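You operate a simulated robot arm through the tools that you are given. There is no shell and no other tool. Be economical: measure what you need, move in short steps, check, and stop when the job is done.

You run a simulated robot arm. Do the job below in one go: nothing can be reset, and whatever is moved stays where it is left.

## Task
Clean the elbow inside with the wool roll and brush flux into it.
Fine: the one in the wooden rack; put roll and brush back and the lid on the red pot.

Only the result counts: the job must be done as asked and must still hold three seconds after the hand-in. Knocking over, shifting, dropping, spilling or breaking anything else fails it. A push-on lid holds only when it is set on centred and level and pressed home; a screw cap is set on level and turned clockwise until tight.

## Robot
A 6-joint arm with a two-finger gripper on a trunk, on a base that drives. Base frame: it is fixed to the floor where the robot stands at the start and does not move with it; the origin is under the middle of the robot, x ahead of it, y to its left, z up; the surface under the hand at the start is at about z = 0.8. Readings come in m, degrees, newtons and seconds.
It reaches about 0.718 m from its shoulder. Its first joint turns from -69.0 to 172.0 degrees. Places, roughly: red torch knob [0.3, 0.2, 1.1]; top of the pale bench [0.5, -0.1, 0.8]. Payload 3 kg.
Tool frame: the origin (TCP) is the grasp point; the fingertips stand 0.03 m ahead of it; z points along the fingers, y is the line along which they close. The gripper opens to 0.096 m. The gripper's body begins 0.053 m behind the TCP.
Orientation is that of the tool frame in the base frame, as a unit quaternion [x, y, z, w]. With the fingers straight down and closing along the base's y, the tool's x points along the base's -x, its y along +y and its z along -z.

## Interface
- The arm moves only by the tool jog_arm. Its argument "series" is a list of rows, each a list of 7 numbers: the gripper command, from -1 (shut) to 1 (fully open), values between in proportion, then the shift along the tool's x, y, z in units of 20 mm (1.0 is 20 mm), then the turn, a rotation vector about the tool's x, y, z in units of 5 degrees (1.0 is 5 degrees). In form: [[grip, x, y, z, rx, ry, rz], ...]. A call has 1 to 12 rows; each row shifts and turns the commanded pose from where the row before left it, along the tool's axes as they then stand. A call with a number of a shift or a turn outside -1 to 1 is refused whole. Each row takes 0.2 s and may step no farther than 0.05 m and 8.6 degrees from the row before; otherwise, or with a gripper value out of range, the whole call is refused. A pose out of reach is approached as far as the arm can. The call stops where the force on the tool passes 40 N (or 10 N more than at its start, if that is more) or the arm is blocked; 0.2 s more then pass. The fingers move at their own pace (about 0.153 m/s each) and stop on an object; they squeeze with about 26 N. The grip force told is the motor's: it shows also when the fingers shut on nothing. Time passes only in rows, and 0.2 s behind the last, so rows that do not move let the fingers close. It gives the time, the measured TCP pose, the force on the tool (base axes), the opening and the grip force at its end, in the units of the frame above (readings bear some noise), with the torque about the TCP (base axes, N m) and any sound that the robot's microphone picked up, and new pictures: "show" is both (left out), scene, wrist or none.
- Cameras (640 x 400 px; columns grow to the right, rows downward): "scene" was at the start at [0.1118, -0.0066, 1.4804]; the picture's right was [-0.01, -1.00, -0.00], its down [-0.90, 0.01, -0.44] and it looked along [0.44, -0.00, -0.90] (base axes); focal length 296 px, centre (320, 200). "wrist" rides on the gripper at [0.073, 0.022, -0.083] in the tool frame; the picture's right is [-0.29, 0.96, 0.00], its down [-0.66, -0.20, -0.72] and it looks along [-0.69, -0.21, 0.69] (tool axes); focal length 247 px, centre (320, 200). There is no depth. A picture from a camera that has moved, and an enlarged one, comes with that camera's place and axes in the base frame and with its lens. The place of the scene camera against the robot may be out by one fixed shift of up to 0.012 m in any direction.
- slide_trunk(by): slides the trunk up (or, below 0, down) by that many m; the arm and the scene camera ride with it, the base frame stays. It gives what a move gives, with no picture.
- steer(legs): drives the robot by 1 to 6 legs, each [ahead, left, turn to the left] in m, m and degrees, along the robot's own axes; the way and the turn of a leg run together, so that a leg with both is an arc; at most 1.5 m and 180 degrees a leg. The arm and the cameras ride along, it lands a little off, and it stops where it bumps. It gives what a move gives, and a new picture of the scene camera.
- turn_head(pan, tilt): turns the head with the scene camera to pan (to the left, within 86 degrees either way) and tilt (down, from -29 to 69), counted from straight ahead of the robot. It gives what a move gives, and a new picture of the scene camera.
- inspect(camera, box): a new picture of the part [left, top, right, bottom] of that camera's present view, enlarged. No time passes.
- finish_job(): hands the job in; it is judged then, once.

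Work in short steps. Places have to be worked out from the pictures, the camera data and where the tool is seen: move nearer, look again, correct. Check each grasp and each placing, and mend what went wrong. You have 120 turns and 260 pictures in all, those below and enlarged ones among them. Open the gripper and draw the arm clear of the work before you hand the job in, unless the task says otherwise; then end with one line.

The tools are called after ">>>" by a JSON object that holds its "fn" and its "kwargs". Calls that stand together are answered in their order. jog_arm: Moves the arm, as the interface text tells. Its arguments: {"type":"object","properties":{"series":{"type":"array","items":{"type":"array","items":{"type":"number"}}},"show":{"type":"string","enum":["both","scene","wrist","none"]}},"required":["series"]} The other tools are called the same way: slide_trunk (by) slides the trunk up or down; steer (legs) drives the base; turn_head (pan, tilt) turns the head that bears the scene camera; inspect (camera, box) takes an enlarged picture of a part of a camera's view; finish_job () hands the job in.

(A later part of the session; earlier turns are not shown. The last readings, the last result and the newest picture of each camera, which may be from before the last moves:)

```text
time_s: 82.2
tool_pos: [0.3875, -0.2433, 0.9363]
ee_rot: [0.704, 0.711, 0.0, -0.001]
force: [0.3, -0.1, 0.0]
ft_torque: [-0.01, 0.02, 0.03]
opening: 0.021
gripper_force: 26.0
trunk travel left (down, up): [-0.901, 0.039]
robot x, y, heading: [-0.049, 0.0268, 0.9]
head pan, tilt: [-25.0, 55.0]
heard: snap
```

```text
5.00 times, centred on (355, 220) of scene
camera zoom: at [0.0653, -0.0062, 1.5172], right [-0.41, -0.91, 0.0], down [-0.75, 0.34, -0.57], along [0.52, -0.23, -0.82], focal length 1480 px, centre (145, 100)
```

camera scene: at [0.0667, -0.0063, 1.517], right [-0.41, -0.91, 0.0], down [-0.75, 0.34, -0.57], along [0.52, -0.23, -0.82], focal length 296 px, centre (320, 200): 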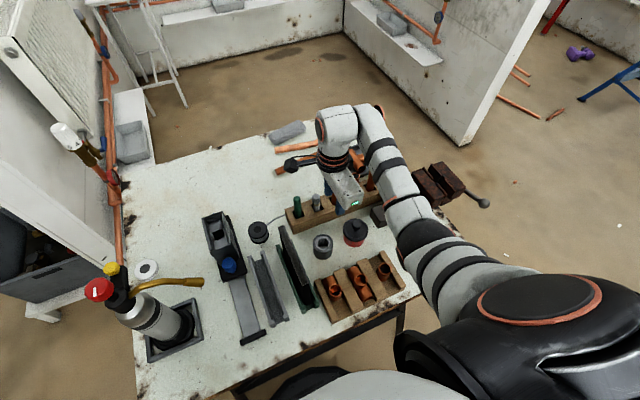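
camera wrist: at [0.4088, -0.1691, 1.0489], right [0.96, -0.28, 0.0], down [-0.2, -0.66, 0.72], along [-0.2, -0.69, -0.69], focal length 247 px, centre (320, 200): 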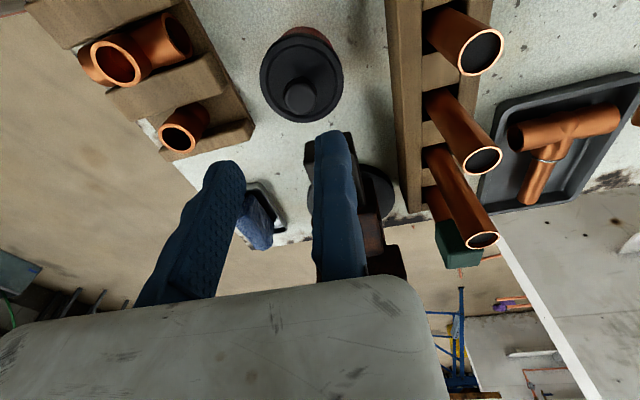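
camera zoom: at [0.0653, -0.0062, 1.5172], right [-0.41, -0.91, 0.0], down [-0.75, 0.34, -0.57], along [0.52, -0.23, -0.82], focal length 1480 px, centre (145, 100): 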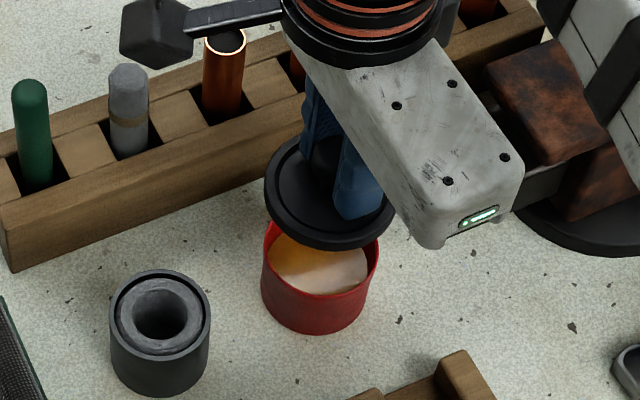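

The lid snapped off; pot undisturbed, flux visible. Raise, back the base off 0.1 and yaw the hand to 45° so the camera will clear the torch.

>>> {"fn": "slide_trunk", "kwargs": {"by": 0.035}}

>>> {"fn": "steer", "kwargs": {"legs": [[-0.1, 0, 0]]}}

>>> {"fn": "jog_arm", "kwargs": {"series": [[-1, 0, 0, 0, 0, 0, -1], [-1, 0, 0, 0, 0, 0, -1], [-1, 0, 0, 0, 0, 0, -1], [-1, 0, 0, 0, 0, 0, -1], [-1, 0, 0, 0, 0, 0, -1], [-1, 0, 0, 0, 0, 0, -1], [-1, 0, 0, 0, 0, 0, -1], [-1, 0, 0, 0, 0, 0, -1], [-1, 0, 0, 0, 0, 0, -1], [-1, 0, 0, 0, 0, 0, 0]], "show": "scene"}}

```text
time_s: 83.0
tool_pos: [0.3879, -0.2437, 0.9687]
ee_rot: [0.703, 0.711, 0.0, -0.001]
force: [0.4, 0.0, -0.2]
ft_torque: [0.01, 0.01, -0.02]
opening: 0.0208
gripper_force: 25.9
trunk travel left (down, up): [-0.936, 0.004]
robot x, y, heading: [-0.0499, 0.029, 1.3]
head pan, tilt: [-25.0, 55.0]
```

```text
time_s: 84.1
tool_pos: [0.2873, -0.2465, 0.9697]
ee_rot: [0.704, 0.71, 0.0, 0.0]
force: [1.5, 0.9, 0.1]
ft_torque: [-0.03, 0.0, 0.0]
opening: 0.0206
gripper_force: 26.3
trunk travel left (down, up): [-0.936, 0.004]
robot x, y, heading: [-0.148, 0.0283, 0.8]
head pan, tilt: [-25.0, 55.0]
camera scene: at [-0.0333, -0.0081, 1.552], right [-0.41, -0.91, 0.0], down [-0.75, 0.34, -0.57], along [0.52, -0.24, -0.82], focal length 296 px, centre (320, 200)
```

scene: 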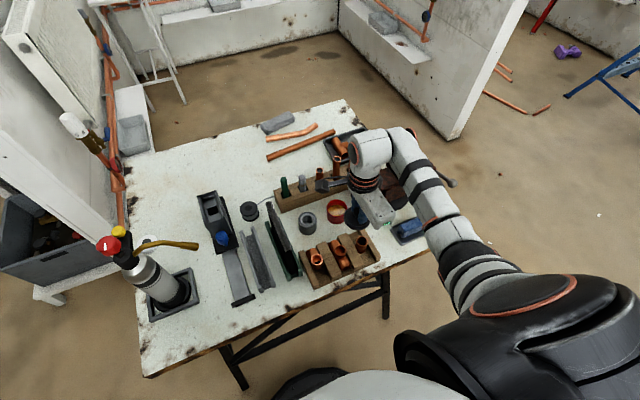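

```text
time_s: 86.3
tool_pos: [0.2866, -0.2467, 0.97]
ee_rot: [0.377, 0.926, 0.0, 0.0]
force: [-0.2, 0.4, 0.3]
ft_torque: [0.01, 0.02, -0.04]
opening: 0.0206
gripper_force: 26.3
trunk travel left (down, up): [-0.936, 0.004]
robot x, y, heading: [-0.1521, 0.0288, 0.6]
head pan, tilt: [-25.0, 55.0]
camera scene: at [-0.035, -0.0079, 1.5522], right [-0.41, -0.91, 0.0], down [-0.75, 0.34, -0.57], along [0.52, -0.24, -0.82], focal length 296 px, centre (320, 200)
```

scene: 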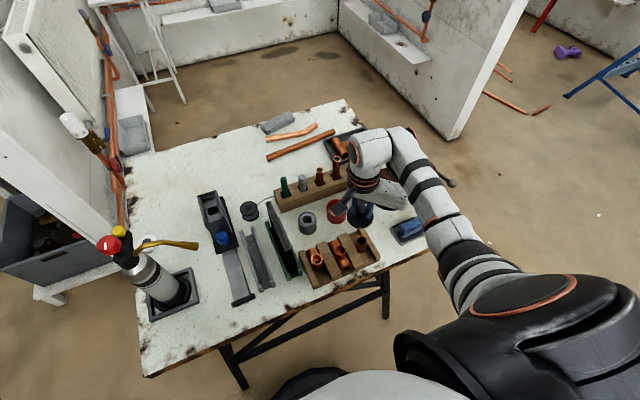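

Feasible. Drive back 5.5 cm and left 0.40 to bring the lid over the free front-left patch.

>>> {"fn": "steer", "kwargs": {"legs": [[-0.055, 0, 0], [0, 0.36, 0]]}}

>>> {"fn": "jog_arm", "kwargs": {"series": [[-1, 0, 0, 0, 0, 0, 0]], "show": "both"}}

```text
time_s: 89.2
tool_pos: [0.2266, 0.1097, 0.9701]
ee_rot: [0.381, 0.925, 0.0, 0.0]
force: [0.6, -0.2, -0.4]
ft_torque: [0.01, 0.04, 0.02]
opening: 0.0207
gripper_force: 25.8
trunk travel left (down, up): [-0.936, 0.004]
robot x, y, heading: [-0.2136, 0.3864, 0.3]
head pan, tilt: [-25.0, 55.0]
camera scene: at [-0.0943, 0.3499, 1.5521], right [-0.42, -0.91, 0.0], down [-0.75, 0.34, -0.57], along [0.52, -0.24, -0.82], focal length 296 px, centre (320, 200)
```

scene: 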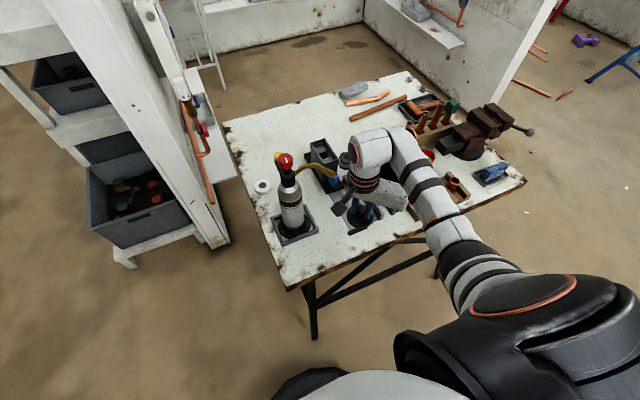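

```text
time_s: 89.6
tool_pos: [0.2261, 0.1099, 0.9702]
ee_rot: [0.381, 0.925, 0.001, -0.001]
force: [0.1, -0.1, -0.4]
ft_torque: [0.02, -0.02, 0.03]
opening: 0.0209
gripper_force: 26.4
trunk travel left (down, up): [-0.936, 0.004]
robot x, y, heading: [-0.2099, 0.3872, 0.3]
head pan, tilt: [-25.0, 55.0]
camera scene: at [-0.0942, 0.3502, 1.5521], right [-0.42, -0.91, 0.0], down [-0.75, 0.34, -0.57], along [0.52, -0.24, -0.82], focal length 296 px, centre (320, 200)
camera wrist: at [0.1895, 0.1778, 1.0527], right [0.88, 0.47, 0.0], down [0.33, -0.61, 0.72], along [0.34, -0.64, -0.69], focal length 247 px, centre (320, 200)
```

scene: 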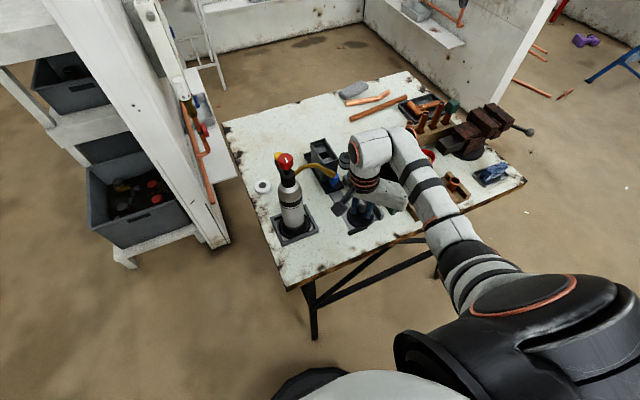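
wrist: 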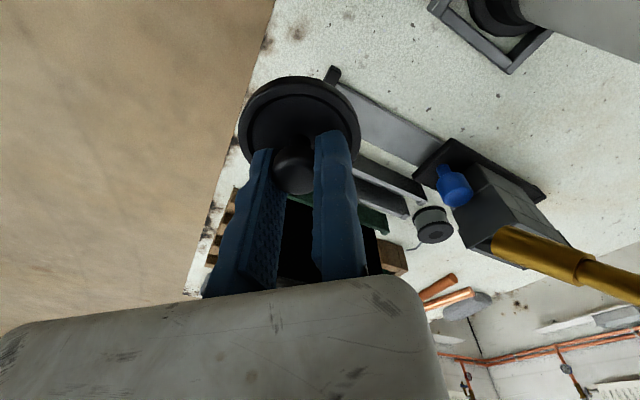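

Gold nozzle tip at ~(.32,.12,.975), clear by several cm. Move to the spot and lower 9 cm.

>>> {"fn": "jog_arm", "kwargs": {"series": [[-1, 0.8, 1, 0, 0, 0, 0], [-1, 0.85, 1, 0, 0, 0, 0], [-1, 0, 0, 1, 0, 0, 0], [-1, 0, 0, 1, 0, 0, 0], [-1, 0, 0, 1, 0, 0, 0], [-1, 0, 0, 1, 0, 0, 0], [-1, 0, 0, 0, 0, 0, 0]]}}

>>> {"fn": "inspect", "kwargs": {"camera": "scene", "box": [260, 140, 420, 290]}}

```text
time_s: 91.2
tool_pos: [0.2314, 0.162, 0.89]
ee_rot: [0.38, 0.925, 0.0, 0.0]
force: [-0.7, -0.1, -0.5]
ft_torque: [0.05, -0.03, 0.0]
opening: 0.0208
gripper_force: 25.7
trunk travel left (down, up): [-0.936, 0.004]
robot x, y, heading: [-0.2087, 0.3855, 0.6]
head pan, tilt: [-25.0, 55.0]
camera scene: at [-0.0943, 0.3512, 1.5522], right [-0.42, -0.91, 0.0], down [-0.75, 0.34, -0.57], along [0.52, -0.24, -0.82], focal length 296 px, centre (320, 200)
camera wrist: at [0.1942, 0.2301, 0.9719], right [0.88, 0.47, 0.0], down [0.33, -0.61, 0.72], along [0.34, -0.64, -0.69], focal length 247 px, centre (320, 200)
```

scene: 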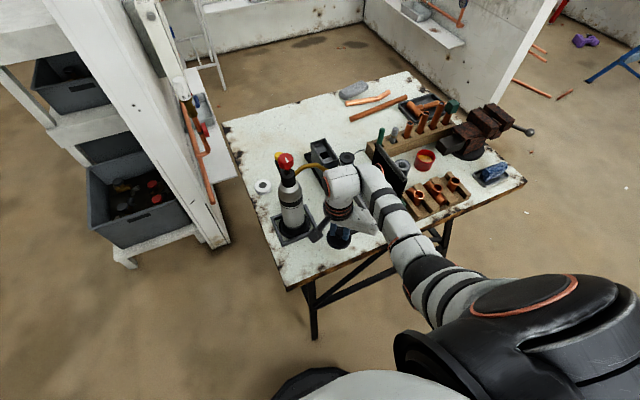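
wrist: 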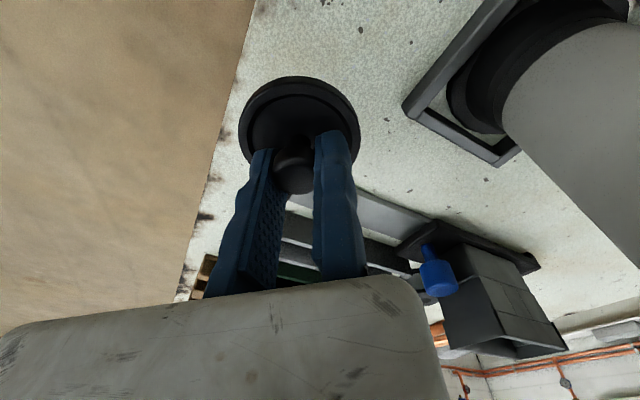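

```text
2.67 times, centred on (340, 215) of scene
camera zoom: at [-0.0943, 0.3512, 1.5522], right [-0.42, -0.91, 0.0], down [-0.75, 0.34, -0.57], along [0.52, -0.24, -0.82], focal length 789 px, centre (267, 160)
```

zoom: 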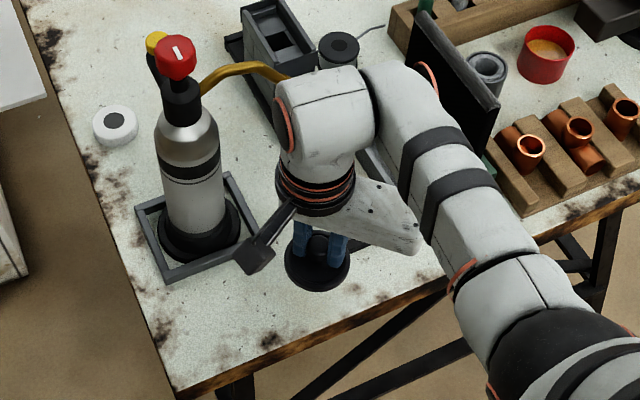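

Spot is clear. Lower 4 cm carefully.

>>> {"fn": "jog_arm", "kwargs": {"series": [[-1, 0, 0, 0.5, 0, 0, 0], [-1, 0, 0, 0.5, 0, 0, 0], [-1, 0, 0, 0.5, 0, 0, 0], [-1, 0, 0, 0.3, 0, 0, 0], [-1, 0, 0, 0, 0, 0, 0]], "show": "wrist"}}

```text
time_s: 92.4
tool_pos: [0.2291, 0.1586, 0.8556]
ee_rot: [0.381, 0.925, 0.004, -0.001]
force: [0.7, 0.5, 0.5]
ft_torque: [0.02, 0.02, -0.01]
opening: 0.0207
gripper_force: 26.2
out of reach, approached as far as the arm can: row 4
trunk travel left (down, up): [-0.936, 0.004]
robot x, y, heading: [-0.2108, 0.3868, 0.7]
head pan, tilt: [-25.0, 55.0]
camera wrist: at [0.1918, 0.2256, 0.9381], right [0.88, 0.47, 0.01], down [0.32, -0.61, 0.72], along [0.34, -0.63, -0.69], focal length 247 px, centre (320, 200)
```

wrist: 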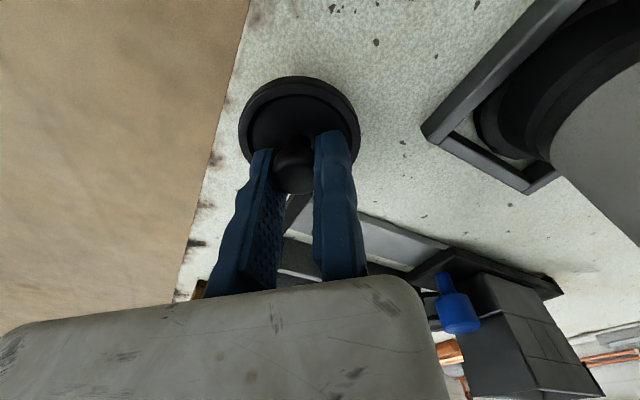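

Arm limit reached downward; use the trunk for the rest, in small steps.

>>> {"fn": "slide_trunk", "kwargs": {"by": -0.012}}

>>> {"fn": "slide_trunk", "kwargs": {"by": -0.005}}

>>> {"fn": "inspect", "kwargs": {"camera": "wrist", "box": [200, 40, 420, 200]}}

```text
time_s: 93.0
tool_pos: [0.229, 0.1592, 0.8426]
ee_rot: [0.38, 0.925, 0.004, 0.0]
force: [0.0, -0.6, -0.2]
ft_torque: [-0.03, 0.0, 0.01]
opening: 0.0206
gripper_force: 26.3
trunk travel left (down, up): [-0.924, 0.016]
robot x, y, heading: [-0.2102, 0.3901, 0.5]
head pan, tilt: [-25.0, 55.0]
```

```text
time_s: 93.5
tool_pos: [0.2294, 0.1591, 0.8388]
ee_rot: [0.38, 0.925, 0.004, 0.0]
force: [-0.6, 0.3, 7.2]
ft_torque: [-0.19, -0.03, 0.04]
opening: 0.0209
gripper_force: 25.5
trunk travel left (down, up): [-0.919, 0.021]
robot x, y, heading: [-0.2109, 0.3882, 0.6]
head pan, tilt: [-25.0, 55.0]
```

```text
2.50 times, centred on (310, 120) of wrist
camera zoom: at [0.1913, 0.226, 0.9222], right [0.88, 0.47, 0.01], down [0.32, -0.61, 0.72], along [0.34, -0.63, -0.69], focal length 617 px, centre (345, 400)
```

zoom: 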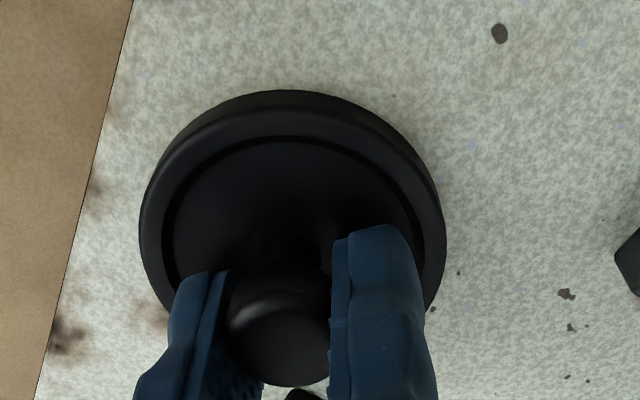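

Lid rests on the bench. Release and slide up.

>>> {"fn": "jog_arm", "kwargs": {"series": [[-0.3, 0, 0, 0, 0, 0, 0], [0, 0, 0, 0, 0, 0, 0], [0, 0, 0, 0, 0, 0, 0]], "show": "none"}}

>>> {"fn": "slide_trunk", "kwargs": {"by": 0.02}}

>>> {"fn": "jog_arm", "kwargs": {"series": [[0, 0, 0, -1, 0, 0, 0], [0, 0, 0, -1, 0, 0, 0], [0, 0, 0, -1, 0, 0, 0], [0, 0, 0, -1, 0, 0, 0], [0, 0, 0, -0.5, 0, 0, 0], [0, 0, 0, 0, 0, 0, 0]], "show": "wrist"}}

```text
time_s: 94.3
tool_pos: [0.2295, 0.1593, 0.8386]
ee_rot: [0.38, 0.925, 0.004, 0.0]
force: [3.6, 0.9, 11.1]
ft_torque: [-0.32, 0.28, 0.06]
opening: 0.0446
gripper_force: 0.0
trunk travel left (down, up): [-0.919, 0.021]
robot x, y, heading: [-0.2079, 0.3871, 0.5]
head pan, tilt: [-25.0, 55.0]
```

```text
time_s: 95.0
tool_pos: [0.2295, 0.1588, 0.8596]
ee_rot: [0.381, 0.925, 0.004, -0.001]
force: [0.2, 1.1, -0.1]
ft_torque: [-0.02, -0.02, 0.02]
opening: 0.0481
gripper_force: 0.2
trunk travel left (down, up): [-0.939, 0.001]
robot x, y, heading: [-0.2095, 0.3864, 0.5]
head pan, tilt: [-25.0, 55.0]
```

```text
time_s: 96.4
tool_pos: [0.23, 0.1597, 0.9502]
ee_rot: [0.381, 0.925, 0.003, -0.001]
force: [-0.6, -0.9, 0.2]
ft_torque: [0.04, 0.02, -0.02]
opening: 0.0481
gripper_force: 0.1
trunk travel left (down, up): [-0.939, 0.001]
robot x, y, heading: [-0.2084, 0.3881, 0.3]
head pan, tilt: [-25.0, 55.0]
camera wrist: at [0.1922, 0.226, 1.0317], right [0.88, 0.47, 0.01], down [0.32, -0.61, 0.72], along [0.34, -0.63, -0.7], focal length 247 px, centre (320, 200)
```

wrist: 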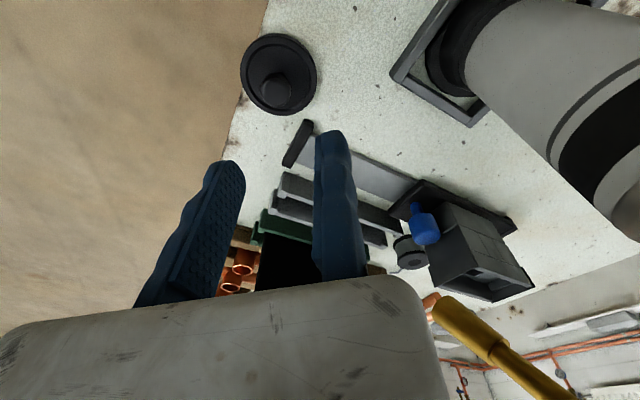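

Lid sits flat on the bench. Drive right 0.287, then yaw the hand back to 90°.

>>> {"fn": "steer", "kwargs": {"legs": [[0, -0.287, 0], [0.1, 0, 0]]}}

>>> {"fn": "jog_arm", "kwargs": {"series": [[0, 0, 0, 0, 0, 0, 1], [0, 0, 0, 0, 0, 0, 1], [0, 0, 0, 0, 0, 0, 1], [0, 0, 0, 0, 0, 0, 1], [0, 0, 0, 0, 0, 0, 1], [0, 0, 0, 0, 0, 0, 1], [0, 0, 0, 0, 0, 0, 1], [0, 0, 0, 0, 0, 0, 1], [0, 0, 0, 0, 0, 0, 1], [0, 0, 0, 0, 0, 0, 0]], "show": "wrist"}}

```text
time_s: 99.1
tool_pos: [0.3308, -0.1238, 0.9483]
ee_rot: [0.38, 0.925, 0.005, 0.0]
force: [-0.2, -0.3, -0.4]
ft_torque: [0.02, 0.0, 0.0]
opening: 0.0481
gripper_force: 0.0
trunk travel left (down, up): [-0.939, 0.001]
robot x, y, heading: [-0.1087, 0.103, 0.5]
head pan, tilt: [-25.0, 55.0]
camera scene: at [0.0057, 0.0674, 1.5553], right [-0.41, -0.91, 0.0], down [-0.75, 0.34, -0.57], along [0.52, -0.24, -0.82], focal length 296 px, centre (320, 200)
```

scene: 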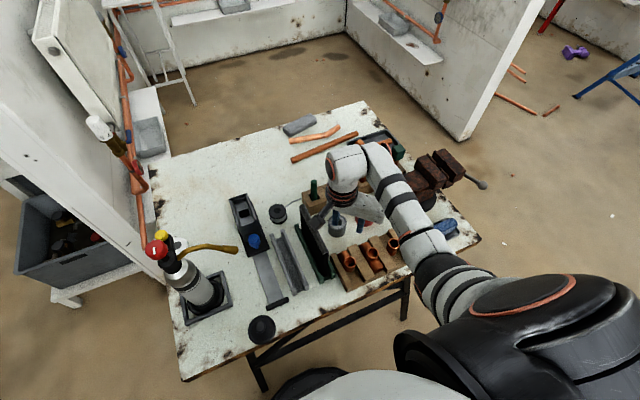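

```text
time_s: 101.3
tool_pos: [0.3306, -0.1235, 0.9488]
ee_rot: [0.705, 0.709, 0.003, -0.002]
force: [-0.4, 0.1, 0.1]
ft_torque: [-0.01, 0.0, -0.01]
opening: 0.0481
gripper_force: 0.0
trunk travel left (down, up): [-0.939, 0.001]
robot x, y, heading: [-0.1094, 0.1037, 0.4]
head pan, tilt: [-25.0, 55.0]
camera wrist: at [0.352, -0.0507, 1.0314], right [0.96, -0.29, 0.0], down [-0.2, -0.67, 0.72], along [-0.21, -0.69, -0.7], focal length 247 px, centre (320, 200)
```

wrist: 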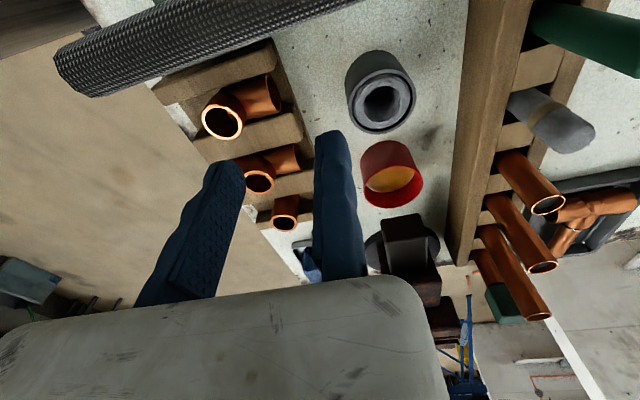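

Raise 3 cm, drive ahead 0.07, and move the hand forward to before the brush.

>>> {"fn": "jog_arm", "kwargs": {"series": [[0, 0, 0, -1, 0, 0, 0], [0, 0, 0, -0.6, 0, 0, 0]], "show": "none"}}

>>> {"fn": "steer", "kwargs": {"legs": [[0.075, 0, 0]]}}

>>> {"fn": "jog_arm", "kwargs": {"series": [[0, 0, 1, 0, 0, 0, 0], [0, 0, 1, 0, 0, 0, 0], [0, 0, 1, 0, 0, 0, 0], [0, 0, 1, 0, 0, 0, 0], [0, 0, 0, 0, 0, 0, 0]], "show": "wrist"}}

```text
time_s: 101.9
tool_pos: [0.3307, -0.1217, 0.9804]
ee_rot: [0.705, 0.709, 0.003, -0.003]
force: [1.5, 0.3, -0.2]
ft_torque: [0.0, -0.01, 0.04]
opening: 0.048
gripper_force: 0.0
trunk travel left (down, up): [-0.939, 0.001]
robot x, y, heading: [-0.1108, 0.1012, 0.8]
head pan, tilt: [-25.0, 55.0]
```

```text
time_s: 103.1
tool_pos: [0.4063, -0.1179, 0.9779]
ee_rot: [0.701, 0.714, 0.003, -0.003]
force: [1.3, 0.7, 0.6]
ft_torque: [0.03, 0.05, 0.01]
opening: 0.0482
gripper_force: 0.0
trunk travel left (down, up): [-0.939, 0.001]
robot x, y, heading: [-0.041, 0.1034, 1.1]
head pan, tilt: [-25.0, 55.0]
stopped in leg 1: the robot was blocked; the commanded pose is now the measured one
camera scene: at [0.083, 0.068, 1.5547], right [-0.4, -0.92, 0.0], down [-0.75, 0.33, -0.57], along [0.52, -0.23, -0.82], focal length 296 px, centre (320, 200)
```

scene: 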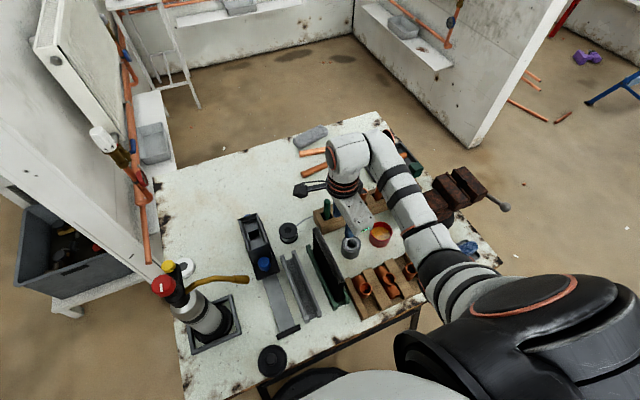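

```text
time_s: 104.3
tool_pos: [0.4698, -0.1282, 0.9838]
ee_rot: [0.7, 0.714, 0.007, -0.003]
force: [-0.6, -0.2, -0.8]
ft_torque: [-0.01, 0.02, -0.01]
opening: 0.0477
gripper_force: 0.0
out of reach, approached as far as the arm can: row 3, 4
trunk travel left (down, up): [-0.939, 0.001]
robot x, y, heading: [-0.0412, 0.1013, 1.1]
head pan, tilt: [-25.0, 55.0]
camera wrist: at [0.4901, -0.0557, 1.0684], right [0.96, -0.27, 0.0], down [-0.19, -0.68, 0.71], along [-0.2, -0.68, -0.7], focal length 247 px, centre (320, 200)
```

wrist: 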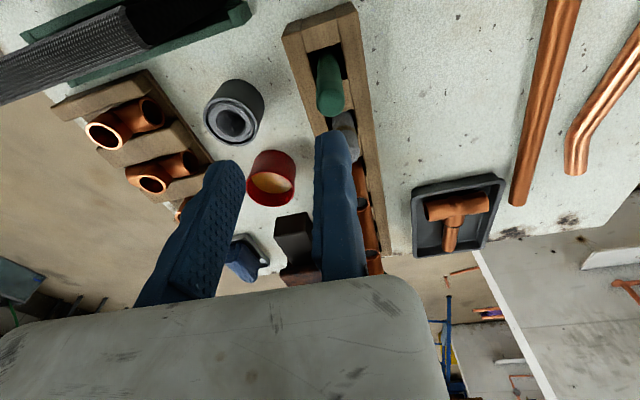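

Farther reach needs a lower trunk again. Retract 4 cm while raising, lower the trunk 0.09, then go forward.

>>> {"fn": "jog_arm", "kwargs": {"series": [[0, 0, -1, -1, 0, 0, 0], [0, 0, -1, -1, 0, 0, 0], [0, 0, 0, -1, 0, 0, 0], [0, 0, 0, -0.6, 0, 0, 0]], "show": "none"}}

>>> {"fn": "slide_trunk", "kwargs": {"by": -0.08}}

>>> {"fn": "jog_arm", "kwargs": {"series": [[0, 0, 1, 0, 0, 0, 0], [0, 0, 1, 0, 0, 0, 0], [0, 0, 1, 0, 0, 0, 0], [0, 0, 0, 0, 0, 0, 0]], "show": "wrist"}}

```text
time_s: 105.3
tool_pos: [0.428, -0.1303, 1.0562]
ee_rot: [0.701, 0.713, 0.005, -0.001]
force: [0.1, -0.6, 0.2]
ft_torque: [-0.05, 0.04, 0.0]
opening: 0.0481
gripper_force: 0.0
trunk travel left (down, up): [-0.939, 0.001]
robot x, y, heading: [-0.0426, 0.1031, 1.3]
head pan, tilt: [-25.0, 55.0]
```

```text
time_s: 106.4
tool_pos: [0.4295, -0.1294, 0.9762]
ee_rot: [0.701, 0.714, 0.005, -0.002]
force: [-0.5, -0.2, -0.1]
ft_torque: [-0.01, 0.01, -0.03]
opening: 0.0481
gripper_force: 0.0
trunk travel left (down, up): [-0.859, 0.081]
robot x, y, heading: [-0.0366, 0.1061, 1.2]
head pan, tilt: [-25.0, 55.0]
```

```text
time_s: 107.4
tool_pos: [0.4862, -0.1319, 0.9776]
ee_rot: [0.7, 0.714, 0.007, -0.003]
force: [-0.1, 0.0, -0.5]
ft_torque: [0.0, 0.0, 0.03]
opening: 0.0479
gripper_force: 0.0
out of reach, approached as far as the arm can: row 3
trunk travel left (down, up): [-0.859, 0.081]
robot x, y, heading: [-0.0403, 0.1013, 1.6]
head pan, tilt: [-25.0, 55.0]
camera wrist: at [0.5051, -0.0591, 1.0605], right [0.96, -0.28, 0.0], down [-0.19, -0.67, 0.71], along [-0.2, -0.69, -0.7], focal length 247 px, centre (320, 200)
```

wrist: 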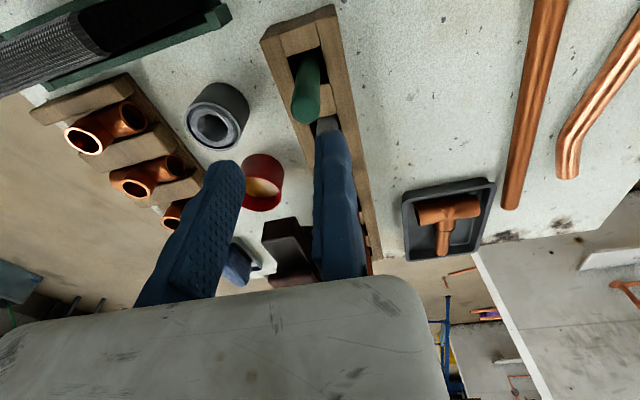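

Nudge the base left ~1 cm to bring the fingers in line with the brush.

>>> {"fn": "steer", "kwargs": {"legs": [[0, 0.011, 0]]}}

>>> {"fn": "inspect", "kwargs": {"camera": "wrist", "box": [220, 0, 420, 160]}}

>>> {"fn": "inspect", "kwargs": {"camera": "scene", "box": [290, 130, 390, 230]}}

```text
time_s: 108.3
tool_pos: [0.4806, -0.1327, 0.9777]
ee_rot: [0.704, 0.71, 0.007, -0.003]
force: [0.1, 1.2, 0.1]
ft_torque: [0.0, 0.01, -0.06]
opening: 0.0482
gripper_force: 0.0
trunk travel left (down, up): [-0.859, 0.081]
robot x, y, heading: [-0.0364, 0.1063, 0.7]
head pan, tilt: [-25.0, 55.0]
stopped in leg 1: the robot was blocked; the commanded pose is now the measured one
camera scene: at [0.074, 0.0701, 1.4752], right [-0.41, -0.91, 0.0], down [-0.75, 0.34, -0.57], along [0.52, -0.24, -0.82], focal length 296 px, centre (320, 200)
```

scene: 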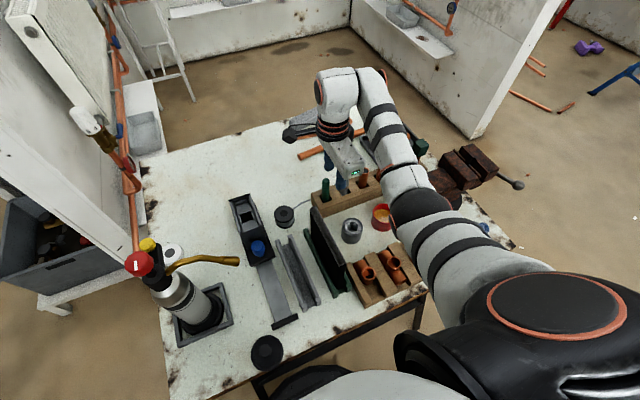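

```text
2.50 times, centred on (320, 80) of wrist
camera zoom: at [0.5011, -0.0608, 1.0603], right [0.96, -0.28, 0.0], down [-0.2, -0.67, 0.71], along [-0.2, -0.68, -0.7], focal length 617 px, centre (320, 500)
```

zoom: 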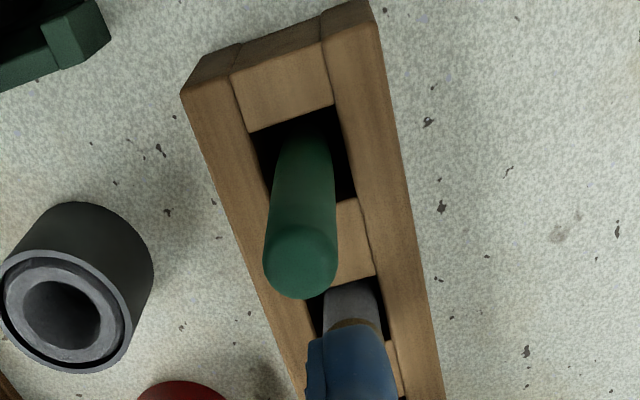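

```text
4.00 times, centred on (340, 180) of scene
camera zoom: at [0.074, 0.0701, 1.4752], right [-0.41, -0.91, 0.0], down [-0.75, 0.34, -0.57], along [0.52, -0.24, -0.82], focal length 1184 px, centre (240, 280)
```

zoom: 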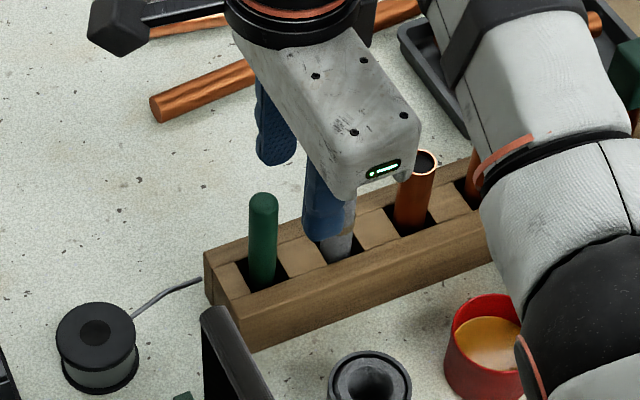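

Brush still at (.478,-.122); the base is against something on its front-left. A small left turn of the base (3°) will swing the hand ahead and left.

>>> {"fn": "steer", "kwargs": {"legs": [[-0.004, 0, 3]]}}

>>> {"fn": "jog_arm", "kwargs": {"series": [[0, 0, 0, 0, 0, 0, 0]], "show": "wrist"}}

```text
time_s: 109.1
tool_pos: [0.4893, -0.1062, 0.9773]
ee_rot: [0.685, 0.729, 0.006, -0.002]
force: [-0.2, 0.1, -0.1]
ft_torque: [0.03, 0.04, 0.0]
opening: 0.0481
gripper_force: 0.1
trunk travel left (down, up): [-0.859, 0.081]
robot x, y, heading: [-0.0446, 0.1025, 3.7]
head pan, tilt: [-25.0, 55.0]
camera scene: at [0.0718, 0.0753, 1.4751], right [-0.36, -0.93, 0.0], down [-0.76, 0.3, -0.57], along [0.53, -0.21, -0.82], focal length 296 px, centre (320, 200)
```

scene: 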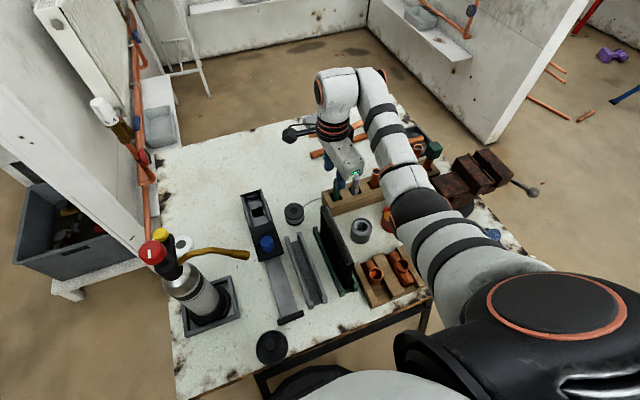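

```text
time_s: 109.5
tool_pos: [0.4875, -0.1062, 0.9776]
ee_rot: [0.685, 0.729, 0.006, -0.004]
force: [0.4, 0.2, -0.1]
ft_torque: [-0.03, -0.01, -0.01]
opening: 0.048
gripper_force: 0.1
trunk travel left (down, up): [-0.859, 0.081]
robot x, y, heading: [-0.0435, 0.1081, 3.9]
head pan, tilt: [-25.0, 55.0]
camera wrist: at [0.5052, -0.0324, 1.0603], right [0.97, -0.23, 0.0], down [-0.17, -0.68, 0.71], along [-0.17, -0.69, -0.7], focal length 247 px, centre (320, 200)
```

wrist: 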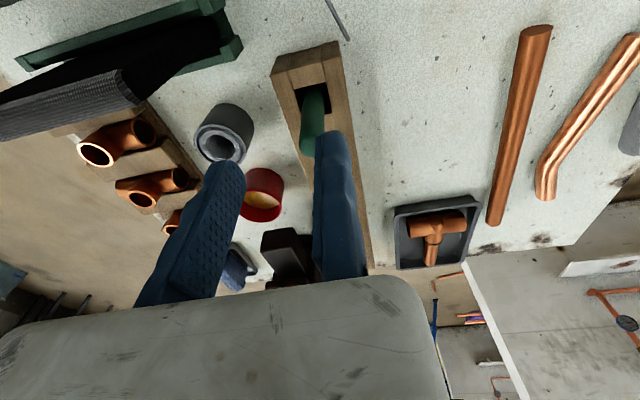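

Now shift 16.5 mm right and check alignment with the brush.

>>> {"fn": "jog_arm", "kwargs": {"series": [[0, -0.83, 0.1, 0, 0, 0, 0], [0, 0, 0, 0, 0, 0, 0]], "show": "none"}}

>>> {"fn": "slide_trunk", "kwargs": {"by": -0.025}}

>>> {"fn": "inspect", "kwargs": {"camera": "wrist", "box": [220, 40, 420, 200]}}

>>> {"fn": "inspect", "kwargs": {"camera": "scene", "box": [290, 130, 390, 230]}}

```text
time_s: 110.1
tool_pos: [0.4919, -0.1229, 0.9766]
ee_rot: [0.685, 0.728, 0.007, -0.004]
force: [-0.3, -1.2, 0.1]
ft_torque: [0.0, -0.03, -0.04]
opening: 0.048
gripper_force: 0.0
trunk travel left (down, up): [-0.859, 0.081]
robot x, y, heading: [-0.0482, 0.1067, 3.9]
head pan, tilt: [-25.0, 55.0]
```

```text
time_s: 110.8
tool_pos: [0.4919, -0.1233, 0.9513]
ee_rot: [0.685, 0.729, 0.007, -0.003]
force: [-0.1, -0.1, 0.9]
ft_torque: [-0.01, -0.03, 0.0]
opening: 0.0479
gripper_force: 0.0
trunk travel left (down, up): [-0.834, 0.106]
robot x, y, heading: [-0.0434, 0.1063, 3.8]
head pan, tilt: [-25.0, 55.0]
```

```text
2.50 times, centred on (320, 120) of wrist
camera zoom: at [0.5078, -0.0494, 1.0347], right [0.97, -0.23, 0.0], down [-0.17, -0.68, 0.71], along [-0.17, -0.69, -0.7], focal length 617 px, centre (320, 400)
```

zoom: 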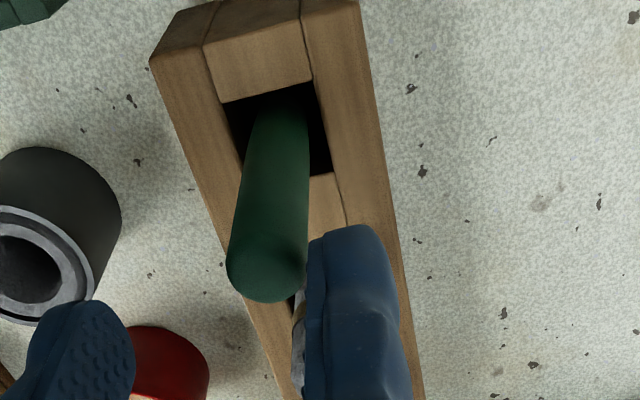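

```text
4.00 times, centred on (340, 180) of scene
camera zoom: at [0.0714, 0.0762, 1.4501], right [-0.36, -0.93, 0.0], down [-0.76, 0.3, -0.57], along [0.53, -0.21, -0.82], focal length 1184 px, centre (240, 280)
```

zoom: 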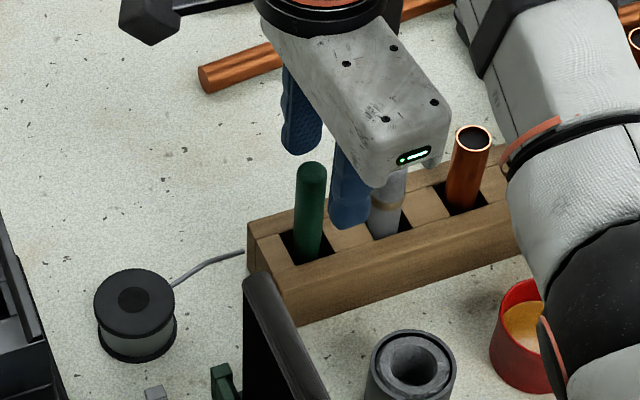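

Aligned. Slide down 0.053 (tips to ≈.868), then close.

>>> {"fn": "slide_trunk", "kwargs": {"by": -0.053}}

>>> {"fn": "inspect", "kwargs": {"camera": "wrist", "box": [200, 40, 420, 200]}}

>>> {"fn": "jog_arm", "kwargs": {"series": [[-1, 0, 0, 0, 0, 0, 0], [-1, 0, 0, 0, 0, 0, 0], [-1, 0, 0, 0, 0, 0, 0]], "show": "wrist"}}

```text
time_s: 111.8
tool_pos: [0.4911, -0.1222, 0.8974]
ee_rot: [0.685, 0.728, 0.006, -0.003]
force: [-0.3, 0.2, 0.6]
ft_torque: [0.01, 0.0, 0.0]
opening: 0.0482
gripper_force: 0.0
trunk travel left (down, up): [-0.781, 0.159]
robot x, y, heading: [-0.0457, 0.107, 4.0]
head pan, tilt: [-25.0, 55.0]
```

```text
2.50 times, centred on (310, 120) of wrist
camera zoom: at [0.5078, -0.0494, 0.9817], right [0.97, -0.23, 0.0], down [-0.17, -0.68, 0.71], along [-0.17, -0.69, -0.7], focal length 617 px, centre (345, 400)
```

zoom: 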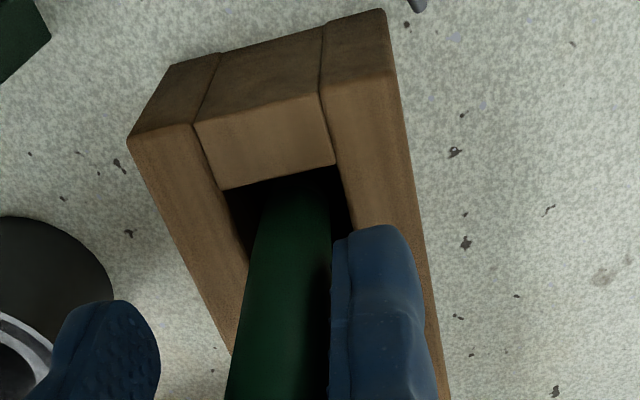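

```text
time_s: 112.6
tool_pos: [0.4912, -0.1224, 0.898]
ee_rot: [0.685, 0.728, 0.006, -0.004]
force: [0.6, -0.6, 2.4]
ft_torque: [-0.01, -0.03, 0.01]
opening: 0.0168
gripper_force: 26.3
trunk travel left (down, up): [-0.781, 0.159]
robot x, y, heading: [-0.0454, 0.1083, 4.0]
head pan, tilt: [-25.0, 55.0]
camera wrist: at [0.5078, -0.0494, 0.982], right [0.97, -0.23, 0.0], down [-0.17, -0.68, 0.71], along [-0.17, -0.69, -0.7], focal length 247 px, centre (320, 200)
```

wrist: 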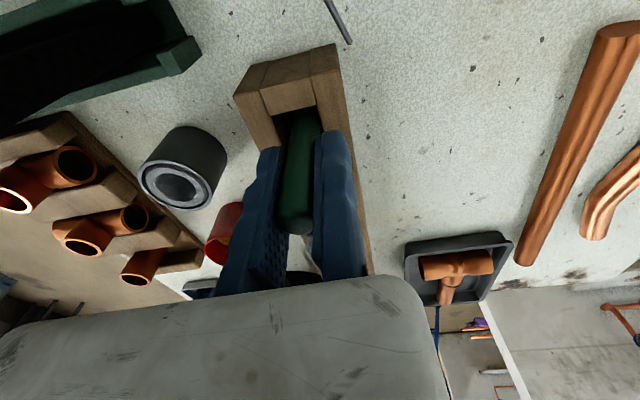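

Brush gripped (17 mm). Lift with the trunk.

>>> {"fn": "slide_trunk", "kwargs": {"by": 0.13}}

>>> {"fn": "inspect", "kwargs": {"camera": "wrist", "box": [180, 0, 420, 200]}}

>>> {"fn": "inspect", "kwargs": {"camera": "scene", "box": [280, 140, 420, 270]}}

```text
time_s: 114.1
tool_pos: [0.4912, -0.1225, 1.028]
ee_rot: [0.685, 0.728, 0.006, -0.004]
force: [-0.8, -1.1, -0.6]
ft_torque: [-0.01, 0.01, 0.02]
opening: 0.0169
gripper_force: 26.9
trunk travel left (down, up): [-0.911, 0.029]
robot x, y, heading: [-0.0434, 0.1045, 3.4]
head pan, tilt: [-25.0, 55.0]
```

```text
2.00 times, centred on (300, 100) of wrist
camera zoom: at [0.508, -0.0496, 1.1116], right [0.97, -0.23, 0.0], down [-0.16, -0.68, 0.71], along [-0.17, -0.69, -0.7], focal length 494 px, centre (360, 400)
```

zoom: 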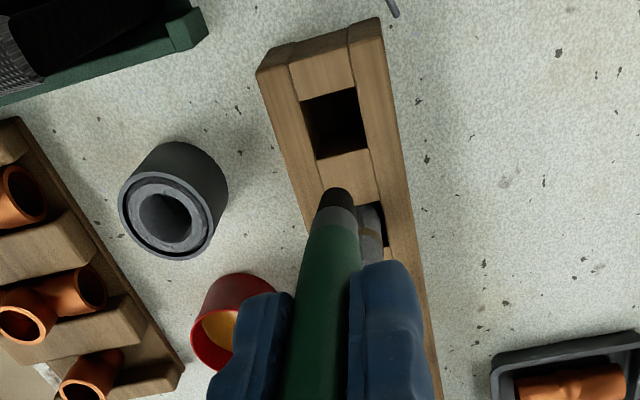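

```text
3.08 times, centred on (350, 205) of scene
camera zoom: at [0.0718, 0.0759, 1.5271], right [-0.36, -0.93, 0.0], down [-0.76, 0.3, -0.57], along [0.53, -0.21, -0.82], focal length 911 px, centre (228, 185)
```

zoom: 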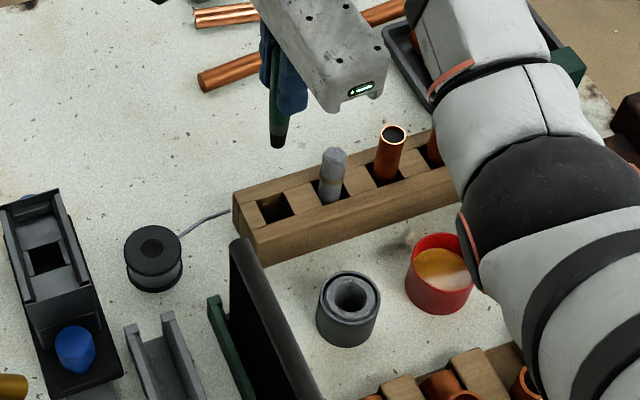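

Brush bristle tip ≈94 mm below the TCP. Now move back from the rack, then right to the open pot.

>>> {"fn": "jog_arm", "kwargs": {"series": [[-1, 0, -1, 0, 0, 0, 0], [-1, 0, -1, 0, 0, 0, 0], [-1, 0, -1, 0, 0, 0, 0], [-1, 0, -1, 0.5, 0, 0, 0], [-1, 0, -1, 0.5, 0, 0, 0], [-1, -1, -0.9, 0, 0, 0, 0], [-1, -1, 0, 0, 0, 0, 0], [-1, -1, 0, 0, 0, 0, 0], [-1, -1, 0, 0, 0, 0, 0], [-1, -1, 0, 0, 0, 0, 0], [-1, -0.64, 0, 0, 0, 0, 0], [-1, 0, 0, 0, 0, 0, 0]]}}

>>> {"fn": "inspect", "kwargs": {"camera": "wrist", "box": [200, 0, 420, 160]}}

>>> {"fn": "inspect", "kwargs": {"camera": "scene", "box": [330, 160, 430, 260]}}

```text
time_s: 116.7
tool_pos: [0.3793, -0.2422, 1.007]
ee_rot: [0.686, 0.728, 0.007, -0.003]
force: [0.5, 0.8, 0.8]
ft_torque: [0.02, 0.01, 0.02]
opening: 0.0172
gripper_force: 26.4
trunk travel left (down, up): [-0.911, 0.029]
robot x, y, heading: [-0.0443, 0.1047, 3.8]
head pan, tilt: [-25.0, 55.0]
camera scene: at [0.0716, 0.0761, 1.5272], right [-0.36, -0.93, 0.0], down [-0.76, 0.3, -0.57], along [0.53, -0.21, -0.82], focal length 296 px, centre (320, 200)
camera wrist: at [0.3965, -0.1685, 1.0896], right [0.97, -0.23, 0.0], down [-0.17, -0.68, 0.71], along [-0.17, -0.69, -0.7], focal length 247 px, centre (320, 200)
```

scene: 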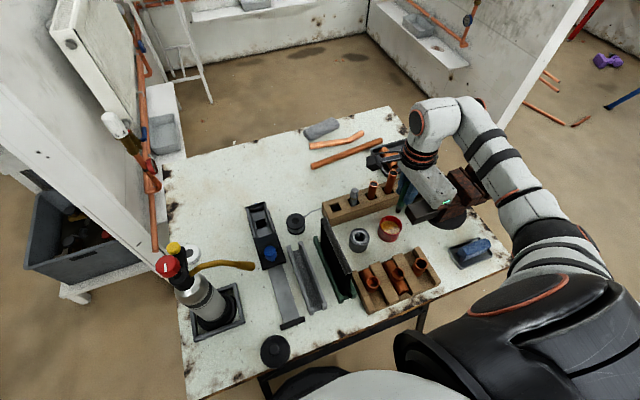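
wrist: 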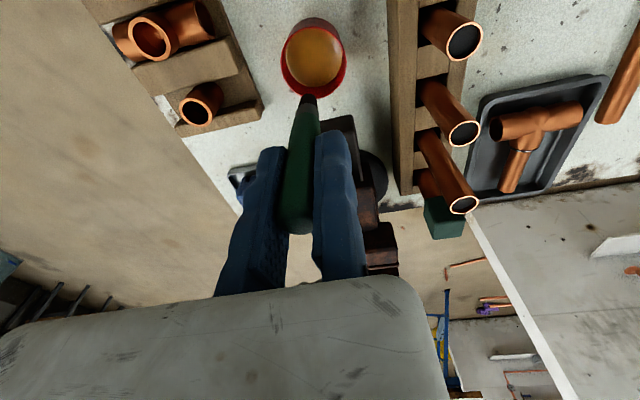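

```text
2.50 times, centred on (310, 80) of wrist
camera zoom: at [0.3965, -0.1685, 1.0896], right [0.97, -0.23, 0.0], down [-0.17, -0.68, 0.71], along [-0.17, -0.69, -0.7], focal length 617 px, centre (345, 500)
```

zoom: 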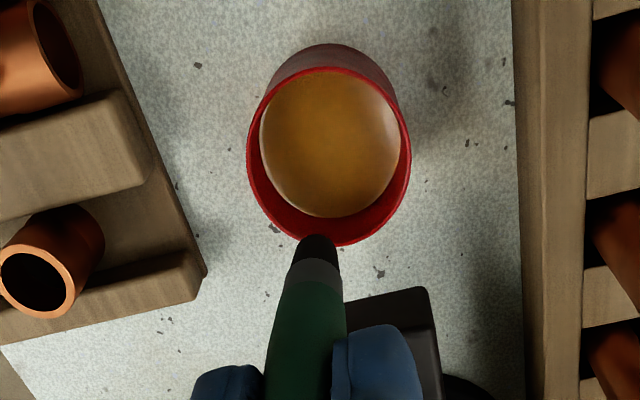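

```text
4.00 times, centred on (380, 210) of scene
camera zoom: at [0.0716, 0.0761, 1.5272], right [-0.36, -0.93, 0.0], down [-0.76, 0.3, -0.57], along [0.53, -0.21, -0.82], focal length 1184 px, centre (80, 160)
```

zoom: 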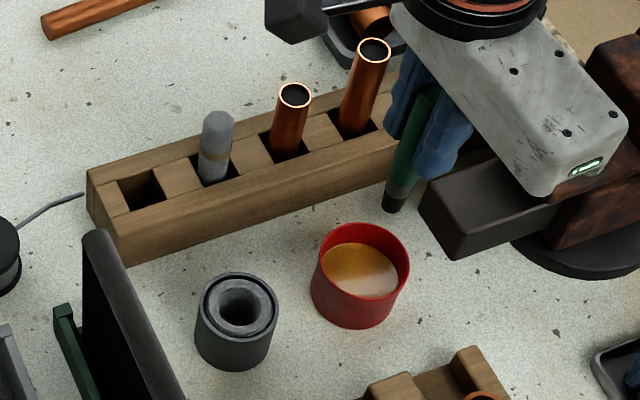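

Brush is centred over the pot. Descend 9 cm so the bristles enter the flux.

>>> {"fn": "jog_arm", "kwargs": {"series": [[-1, 0, 0, 1, 0, 0, 0], [-1, 0, 0, 1, 0, 0, 0], [-1, 0, 0, 1, 0, 0, 0], [-1, 0, 0, 1, 0, 0, 0], [-1, 0.05, 0.05, 0.5, 0, 0, 0], [-1, 0, 0, 0, 0, 0, 0]], "show": "none"}}

>>> {"fn": "inspect", "kwargs": {"camera": "wrist", "box": [200, 20, 420, 180]}}

>>> {"fn": "inspect", "kwargs": {"camera": "scene", "box": [350, 200, 420, 250]}}

```text
time_s: 118.1
tool_pos: [0.3801, -0.2401, 0.9173]
ee_rot: [0.685, 0.728, 0.006, -0.002]
force: [0.3, -0.1, -0.2]
ft_torque: [-0.04, -0.03, 0.03]
opening: 0.0169
gripper_force: 26.3
trunk travel left (down, up): [-0.911, 0.029]
robot x, y, heading: [-0.0436, 0.102, 4.0]
head pan, tilt: [-25.0, 55.0]
```

```text
2.50 times, centred on (310, 100) of wrist
camera zoom: at [0.3981, -0.1671, 0.9999], right [0.97, -0.23, 0.0], down [-0.16, -0.68, 0.71], along [-0.17, -0.69, -0.7], focal length 617 px, centre (345, 450)
```

zoom: 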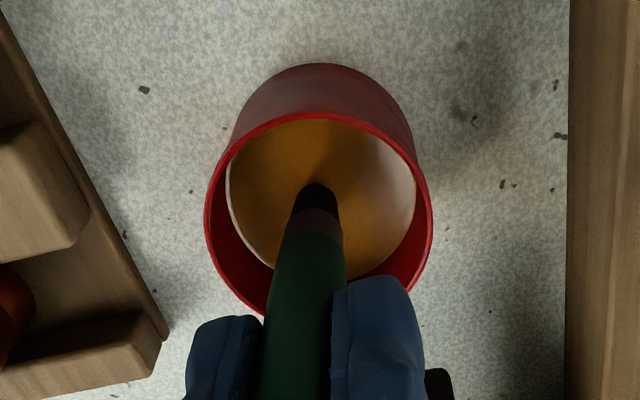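

```text
8.00 times, centred on (385, 225) of scene
camera zoom: at [0.0715, 0.0759, 1.5272], right [-0.36, -0.93, 0.0], down [-0.76, 0.3, -0.57], along [0.53, -0.21, -0.82], focal length 2368 px, centre (-200, 0)
```

zoom: 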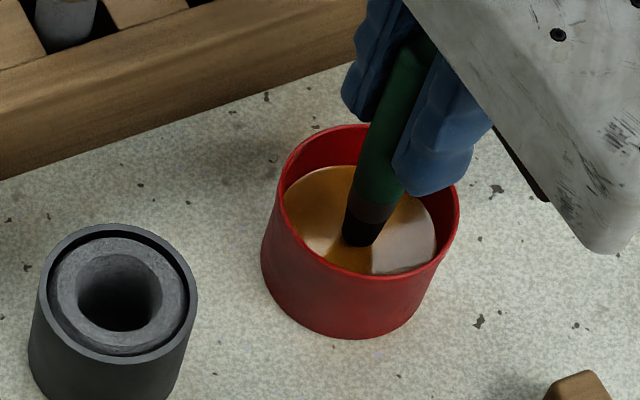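

Tip at the surface; dip 10 mm deeper and swirl a little, watching force.

>>> {"fn": "jog_arm", "kwargs": {"series": [[-1, 0, 0, 0.5, 0, 0, 0], [-1, 0.2, 0, 0, 0, 0, 0], [-1, 0, 0.2, 0, 0, 0, 0], [-1, -0.2, 0, 0, 0, 0, 0], [-1, 0, -0.2, 0, 0, 0, 0], [-1, 0, 0, 0, 0, 0, 0]], "show": "none"}}

>>> {"fn": "inspect", "kwargs": {"camera": "scene", "box": [350, 200, 420, 250]}}

```text
time_s: 119.5
tool_pos: [0.3819, -0.2383, 0.9081]
ee_rot: [0.684, 0.729, 0.008, -0.002]
force: [4.1, 3.5, 16.1]
ft_torque: [0.34, -0.22, -0.03]
opening: 0.0168
gripper_force: 26.0
trunk travel left (down, up): [-0.911, 0.029]
robot x, y, heading: [-0.0472, 0.1025, 3.9]
head pan, tilt: [-25.0, 55.0]
```

```text
8.00 times, centred on (385, 225) of scene
camera zoom: at [0.07, 0.0796, 1.5274], right [-0.36, -0.93, 0.0], down [-0.76, 0.29, -0.58], along [0.54, -0.21, -0.82], focal length 2368 px, centre (-200, 0)
```

zoom: 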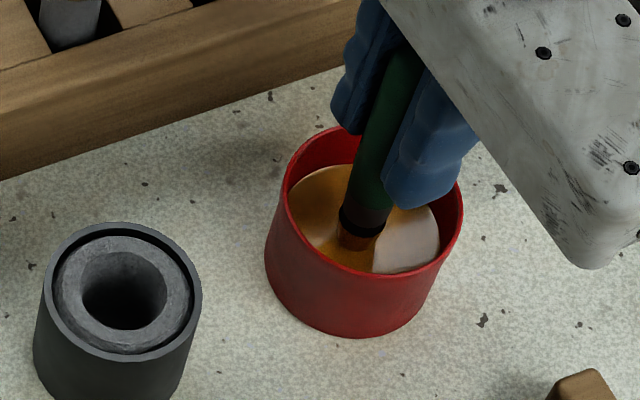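

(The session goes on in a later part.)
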